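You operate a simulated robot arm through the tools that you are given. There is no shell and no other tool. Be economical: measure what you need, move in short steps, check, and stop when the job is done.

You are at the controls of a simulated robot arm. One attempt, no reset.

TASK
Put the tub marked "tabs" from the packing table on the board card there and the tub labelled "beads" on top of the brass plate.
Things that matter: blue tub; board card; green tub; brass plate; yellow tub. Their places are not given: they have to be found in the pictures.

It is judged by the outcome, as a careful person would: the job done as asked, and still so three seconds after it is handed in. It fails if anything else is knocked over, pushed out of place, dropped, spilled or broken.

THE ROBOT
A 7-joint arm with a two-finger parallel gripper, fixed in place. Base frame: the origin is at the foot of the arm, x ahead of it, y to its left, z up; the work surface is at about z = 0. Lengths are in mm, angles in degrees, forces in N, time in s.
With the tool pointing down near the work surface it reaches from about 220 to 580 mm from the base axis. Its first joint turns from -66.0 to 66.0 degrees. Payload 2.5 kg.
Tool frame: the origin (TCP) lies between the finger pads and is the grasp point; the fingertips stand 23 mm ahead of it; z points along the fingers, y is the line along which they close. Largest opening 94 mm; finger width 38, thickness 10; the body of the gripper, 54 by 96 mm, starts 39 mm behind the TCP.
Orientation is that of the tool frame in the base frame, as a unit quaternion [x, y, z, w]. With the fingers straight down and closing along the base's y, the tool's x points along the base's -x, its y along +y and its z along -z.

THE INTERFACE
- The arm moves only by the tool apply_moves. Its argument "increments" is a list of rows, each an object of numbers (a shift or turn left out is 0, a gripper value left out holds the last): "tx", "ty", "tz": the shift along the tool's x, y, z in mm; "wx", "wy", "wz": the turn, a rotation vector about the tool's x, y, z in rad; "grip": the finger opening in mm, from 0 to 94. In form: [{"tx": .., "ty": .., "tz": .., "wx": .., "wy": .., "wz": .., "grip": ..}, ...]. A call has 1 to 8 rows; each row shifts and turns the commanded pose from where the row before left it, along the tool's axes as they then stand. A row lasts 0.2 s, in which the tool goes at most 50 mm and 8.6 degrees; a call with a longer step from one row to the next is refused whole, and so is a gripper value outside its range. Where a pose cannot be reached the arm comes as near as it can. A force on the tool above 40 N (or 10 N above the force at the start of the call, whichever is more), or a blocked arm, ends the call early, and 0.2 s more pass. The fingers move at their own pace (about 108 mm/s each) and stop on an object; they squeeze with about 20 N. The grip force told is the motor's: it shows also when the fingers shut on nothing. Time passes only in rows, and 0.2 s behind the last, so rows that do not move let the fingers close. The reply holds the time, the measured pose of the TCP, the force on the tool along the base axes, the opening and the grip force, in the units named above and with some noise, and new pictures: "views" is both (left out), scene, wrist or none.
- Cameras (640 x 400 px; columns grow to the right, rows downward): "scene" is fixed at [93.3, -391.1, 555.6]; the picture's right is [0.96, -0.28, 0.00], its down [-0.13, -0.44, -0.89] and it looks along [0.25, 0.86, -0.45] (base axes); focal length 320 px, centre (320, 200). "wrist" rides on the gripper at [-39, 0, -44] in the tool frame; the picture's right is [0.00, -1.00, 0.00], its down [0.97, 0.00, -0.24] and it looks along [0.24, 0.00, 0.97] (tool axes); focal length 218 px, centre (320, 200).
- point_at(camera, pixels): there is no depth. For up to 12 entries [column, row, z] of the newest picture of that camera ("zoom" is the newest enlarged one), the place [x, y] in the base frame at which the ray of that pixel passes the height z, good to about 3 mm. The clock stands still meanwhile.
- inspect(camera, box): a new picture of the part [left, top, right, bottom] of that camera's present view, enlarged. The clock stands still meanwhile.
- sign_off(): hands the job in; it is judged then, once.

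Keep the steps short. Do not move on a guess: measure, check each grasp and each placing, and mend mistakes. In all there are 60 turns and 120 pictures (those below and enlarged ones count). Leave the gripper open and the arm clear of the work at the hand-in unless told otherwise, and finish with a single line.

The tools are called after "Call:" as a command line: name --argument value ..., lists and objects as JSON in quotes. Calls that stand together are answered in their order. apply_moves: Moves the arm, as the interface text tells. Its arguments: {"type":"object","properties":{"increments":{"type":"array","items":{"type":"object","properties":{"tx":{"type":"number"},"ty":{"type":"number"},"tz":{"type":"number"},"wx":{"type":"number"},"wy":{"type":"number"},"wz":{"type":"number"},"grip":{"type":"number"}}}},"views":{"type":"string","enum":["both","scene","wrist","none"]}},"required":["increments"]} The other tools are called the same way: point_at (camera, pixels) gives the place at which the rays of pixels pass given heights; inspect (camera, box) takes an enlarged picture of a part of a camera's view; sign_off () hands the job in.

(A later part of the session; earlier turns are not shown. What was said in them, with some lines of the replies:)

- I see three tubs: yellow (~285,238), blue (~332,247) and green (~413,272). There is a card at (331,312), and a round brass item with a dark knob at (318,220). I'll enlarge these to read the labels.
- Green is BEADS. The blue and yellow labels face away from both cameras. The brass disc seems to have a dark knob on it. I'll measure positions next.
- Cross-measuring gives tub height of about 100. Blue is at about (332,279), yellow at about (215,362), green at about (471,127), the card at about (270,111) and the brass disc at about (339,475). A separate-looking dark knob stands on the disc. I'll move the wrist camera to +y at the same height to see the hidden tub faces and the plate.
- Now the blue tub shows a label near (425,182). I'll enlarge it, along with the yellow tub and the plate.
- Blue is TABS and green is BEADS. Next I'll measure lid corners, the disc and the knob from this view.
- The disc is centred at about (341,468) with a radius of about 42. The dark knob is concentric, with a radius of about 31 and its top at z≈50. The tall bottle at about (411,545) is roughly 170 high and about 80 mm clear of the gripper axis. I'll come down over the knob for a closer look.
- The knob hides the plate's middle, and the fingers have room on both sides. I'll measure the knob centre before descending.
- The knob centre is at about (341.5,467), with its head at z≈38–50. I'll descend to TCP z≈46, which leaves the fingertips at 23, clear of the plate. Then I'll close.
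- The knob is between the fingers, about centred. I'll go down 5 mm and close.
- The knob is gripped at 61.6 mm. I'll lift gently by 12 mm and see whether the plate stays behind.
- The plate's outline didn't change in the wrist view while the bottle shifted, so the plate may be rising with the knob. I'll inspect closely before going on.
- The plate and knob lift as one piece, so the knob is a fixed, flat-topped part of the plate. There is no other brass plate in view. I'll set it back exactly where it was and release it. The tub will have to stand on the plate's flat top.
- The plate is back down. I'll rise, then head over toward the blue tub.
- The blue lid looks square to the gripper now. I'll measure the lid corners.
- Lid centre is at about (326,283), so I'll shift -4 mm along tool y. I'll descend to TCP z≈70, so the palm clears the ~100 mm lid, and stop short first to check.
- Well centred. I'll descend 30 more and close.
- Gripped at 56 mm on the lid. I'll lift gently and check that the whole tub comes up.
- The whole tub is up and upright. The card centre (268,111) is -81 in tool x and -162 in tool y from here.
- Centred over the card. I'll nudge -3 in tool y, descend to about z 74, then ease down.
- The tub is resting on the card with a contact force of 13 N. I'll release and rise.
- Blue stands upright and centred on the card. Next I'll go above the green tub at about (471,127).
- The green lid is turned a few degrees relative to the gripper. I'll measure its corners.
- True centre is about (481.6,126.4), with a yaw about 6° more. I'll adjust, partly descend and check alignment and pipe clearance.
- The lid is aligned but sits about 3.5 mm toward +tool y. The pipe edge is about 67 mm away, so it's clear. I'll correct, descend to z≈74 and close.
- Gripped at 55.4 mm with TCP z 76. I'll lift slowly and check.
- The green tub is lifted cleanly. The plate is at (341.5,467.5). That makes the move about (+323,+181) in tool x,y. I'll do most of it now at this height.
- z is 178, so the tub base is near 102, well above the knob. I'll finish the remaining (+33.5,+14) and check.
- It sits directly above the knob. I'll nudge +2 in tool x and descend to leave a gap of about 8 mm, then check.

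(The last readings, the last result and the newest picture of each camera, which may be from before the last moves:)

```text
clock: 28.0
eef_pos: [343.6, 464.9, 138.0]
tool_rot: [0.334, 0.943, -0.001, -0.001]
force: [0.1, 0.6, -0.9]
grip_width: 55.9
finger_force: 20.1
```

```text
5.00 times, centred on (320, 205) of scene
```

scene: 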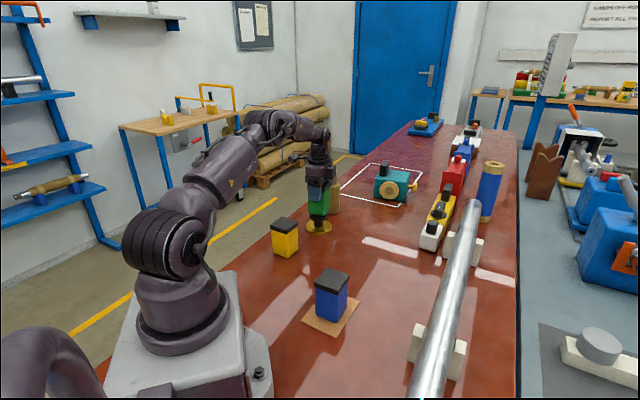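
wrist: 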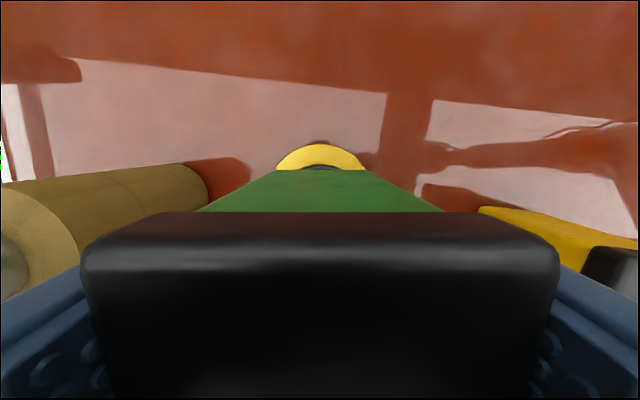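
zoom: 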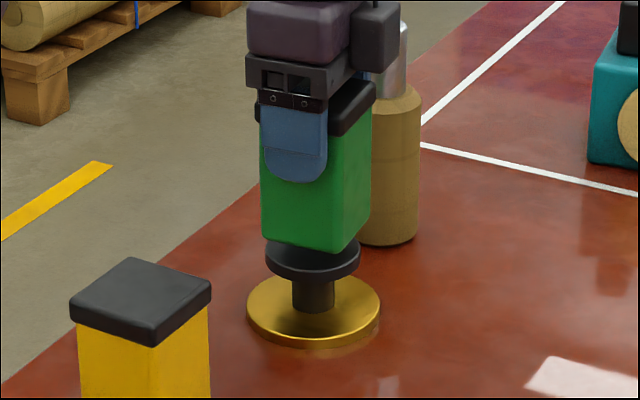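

Only a few mm of gap remain and it is well centred. I'll shift +2.5 in tool x and lower in small steps to contact.

Call:
apply_moves --increments '[{"tx": 2.5, "ty": 0.7, "tz": 3}, {"tz": 2}, {"tz": 2}, {"tz": 1}, {}]'

Call:
inspect --camera "scene" --box '[285, 165, 355, 245]'

```text
clock: 29.2
eef_pos: [339.0, 466.9, 129.9]
tool_rot: [0.334, 0.943, 0.0, 0.0]
force: [-1.0, 0.3, -0.6]
grip_width: 55.8
finger_force: 20.4
```

scene: 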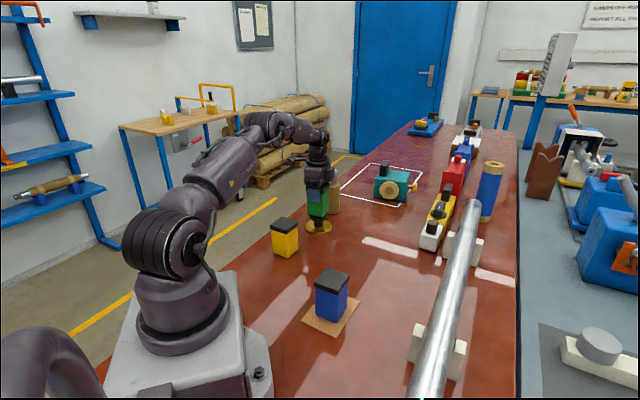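
wrist: 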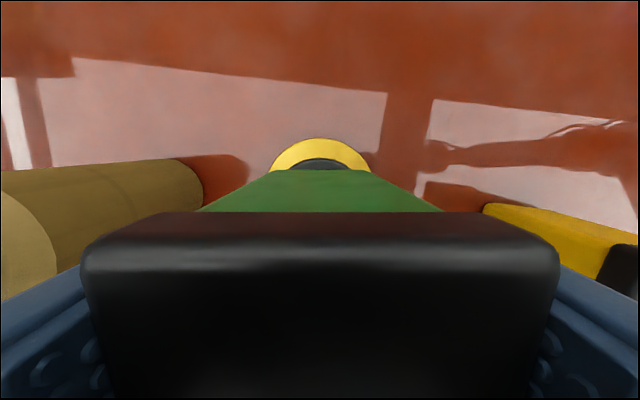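

```text
5.00 times, centred on (320, 205) of scene
```

zoom: 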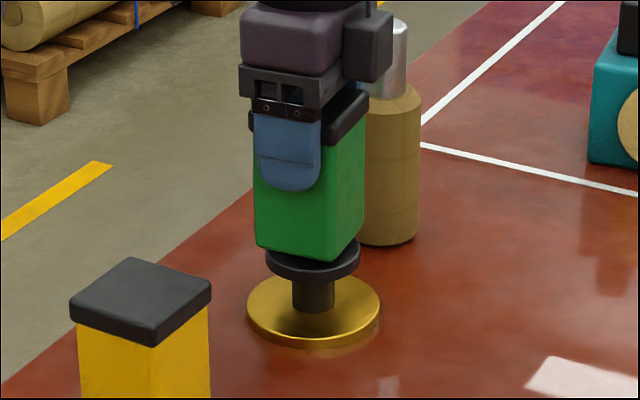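

I'll quantify the centring from the wrist view: knob far edge against tub base edge.

Call:
point_at --camera "wrist" --pixels '[[322, 158, 50], [273, 170, 54], [369, 170, 54], [321, 170, 54], [321, 139, 7]]'

```text
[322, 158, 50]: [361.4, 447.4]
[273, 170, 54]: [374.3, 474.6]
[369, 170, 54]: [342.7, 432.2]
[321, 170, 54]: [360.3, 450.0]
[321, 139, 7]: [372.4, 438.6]
```

They're aligned within about 2 mm. I'll nudge 1 mm and keep lowering to contact.

Call:
apply_moves --increments '[{"tx": -1, "ty": 1, "tz": 1}, {"tz": 1}, {"tz": 1}, {}]' --views "none"

```text
clock: 30.2
eef_pos: [342.3, 467.4, 128.9]
tool_rot: [0.334, 0.943, 0.001, 0.0]
force: [-0.9, 0.3, -0.4]
grip_width: 55.8
finger_force: 19.5
```

Call:
apply_moves --increments '[{"tz": 1}, {}, {"tz": 1}, {}]'

Call:
inspect --camera "scene" --box '[285, 165, 355, 245]'

```text
clock: 31.2
eef_pos: [342.5, 467.7, 125.9]
tool_rot: [0.334, 0.943, 0.0, 0.0]
force: [-0.2, -0.6, -0.3]
grip_width: 56.0
finger_force: 20.1
```

scene: 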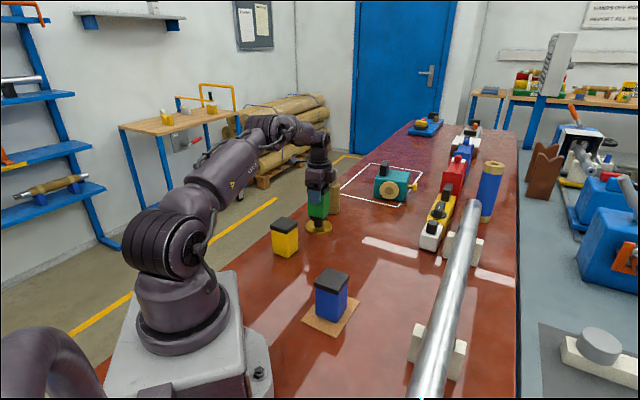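
wrist: 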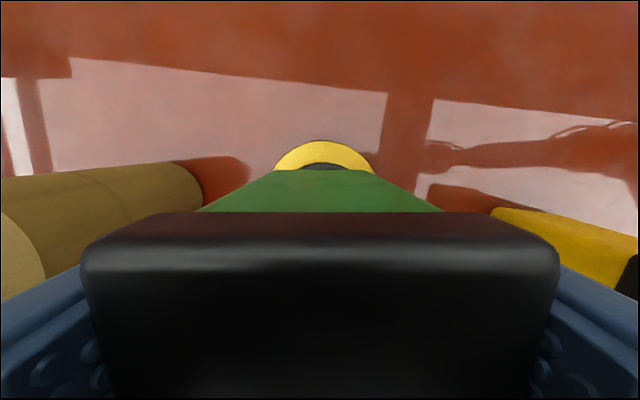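

```text
5.00 times, centred on (320, 205) of scene
```

zoom: 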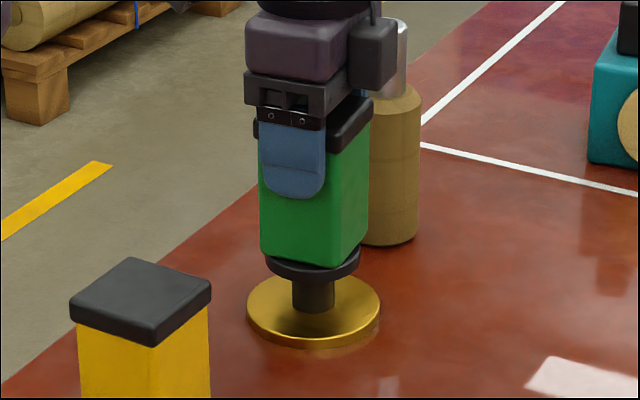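

Centred on the knob, but still no contact force. I'll continue 1 mm at a time.

Call:
apply_moves --increments '[{"tz": 1}, {}, {"tz": 1}, {}]' --views "none"

```text
clock: 32.2
eef_pos: [341.2, 468.9, 123.8]
tool_rot: [0.334, 0.942, 0.001, 0.0]
force: [-0.3, -2.4, 15.3]
grip_width: 56.0
finger_force: 20.1
```

Contact at 15 N. I'll ease off slightly and open to 80 only, since the bottle is nearby.

Call:
apply_moves --increments '[{"tz": -1}, {}, {"grip": 62}, {"grip": 80}, {}]'

Call:
inspect --camera "scene" --box '[285, 165, 355, 245]'

```text
clock: 33.4
eef_pos: [342.4, 466.9, 124.0]
tool_rot: [0.334, 0.943, 0.0, 0.0]
force: [0.1, 0.2, 0.1]
grip_width: 80.1
finger_force: 0.0
```

scene: 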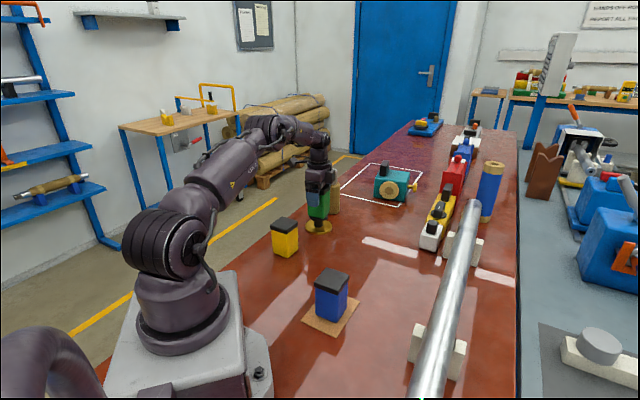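
wrist: 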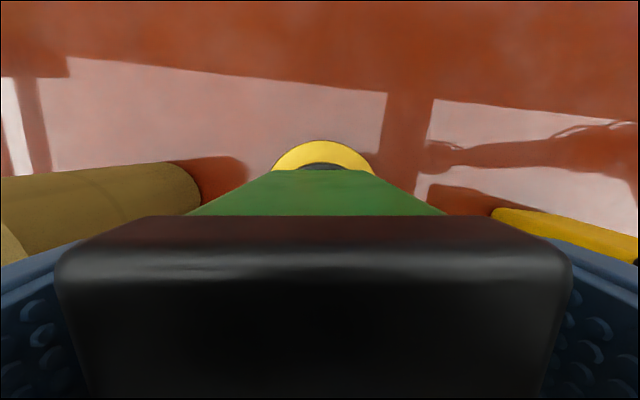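

```text
5.00 times, centred on (320, 205) of scene
```

zoom: 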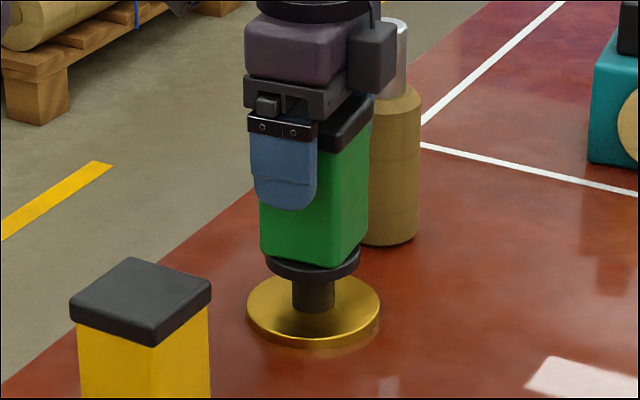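

The tub stands freely on the knob, upright. I'll rise straight up, then move away toward -y and open fully.

Call:
apply_moves --increments '[{"tz": -10}, {"tz": -20}, {"tz": -35}, {"tz": -35}, {"tz": -20}, {}]'

Call:
apply_moves --increments '[{"tx": -35, "ty": -20}, {"tx": -35, "ty": -20}, {"tx": -35, "ty": -20}, {"tx": -35, "ty": -20, "grip": 94}, {"tx": -35, "ty": -20}, {}, {}]'

Call:
inspect --camera "scene" --box '[260, 160, 400, 345]'

```text
clock: 34.8
eef_pos: [342.5, 466.3, 244.5]
tool_rot: [0.333, 0.943, -0.001, -0.001]
force: [-0.4, 0.3, -0.2]
grip_width: 79.8
finger_force: 0.0
```

scene: 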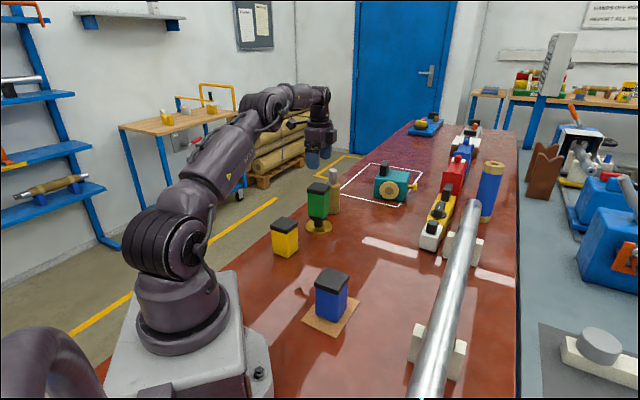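
wrist: 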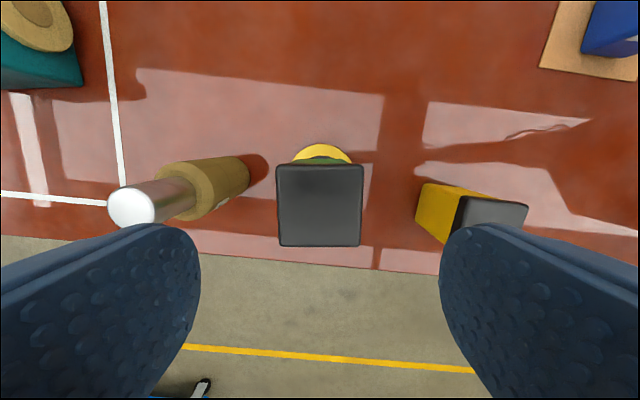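

```text
clock: 36.4
eef_pos: [417.6, 278.2, 245.8]
tool_rot: [0.334, 0.942, 0.0, 0.001]
force: [0.1, -0.4, -0.9]
grip_width: 94.4
finger_force: 0.1
```

scene: 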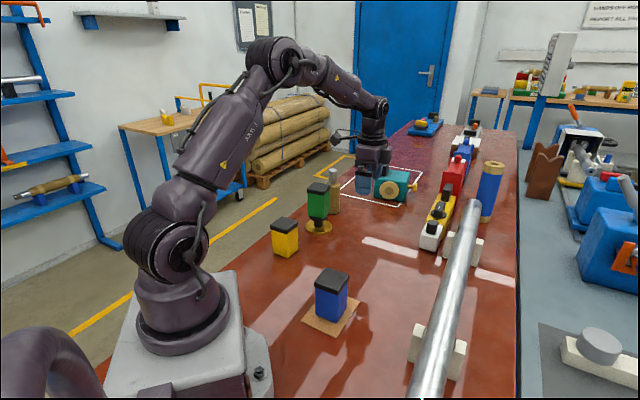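
wrist: 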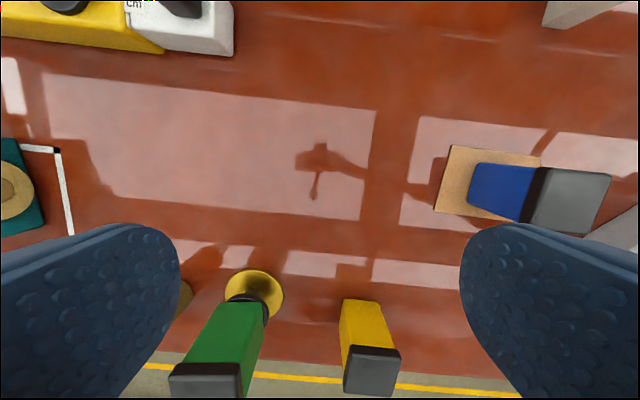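

```text
2.16 times, centred on (330, 252) of scene
```

zoom: 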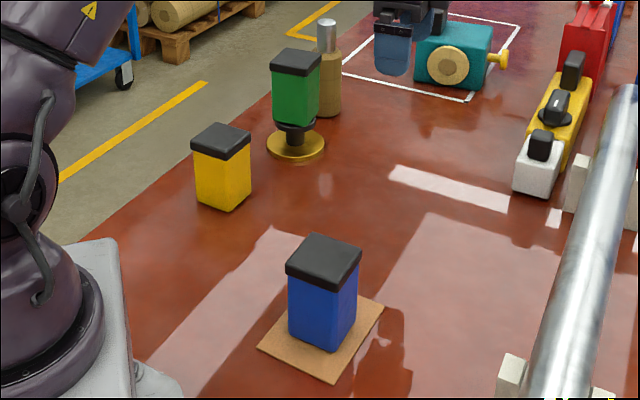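

Both tubs stand upright and steady. Blue is on the card and green is on top of the brass plate. The gripper is open and clear, and nothing else has moved, so I'm handing in.

Call:
sign_off

```text
The job is handed in.
```

The "tabs" tub (blue) is on the board card, and the "beads" tub (green) is on top of the brass plate, standing on the flat knob fixed to its centre; I lifted the plate about 12 mm to check the knob was attached, then set it back in place.
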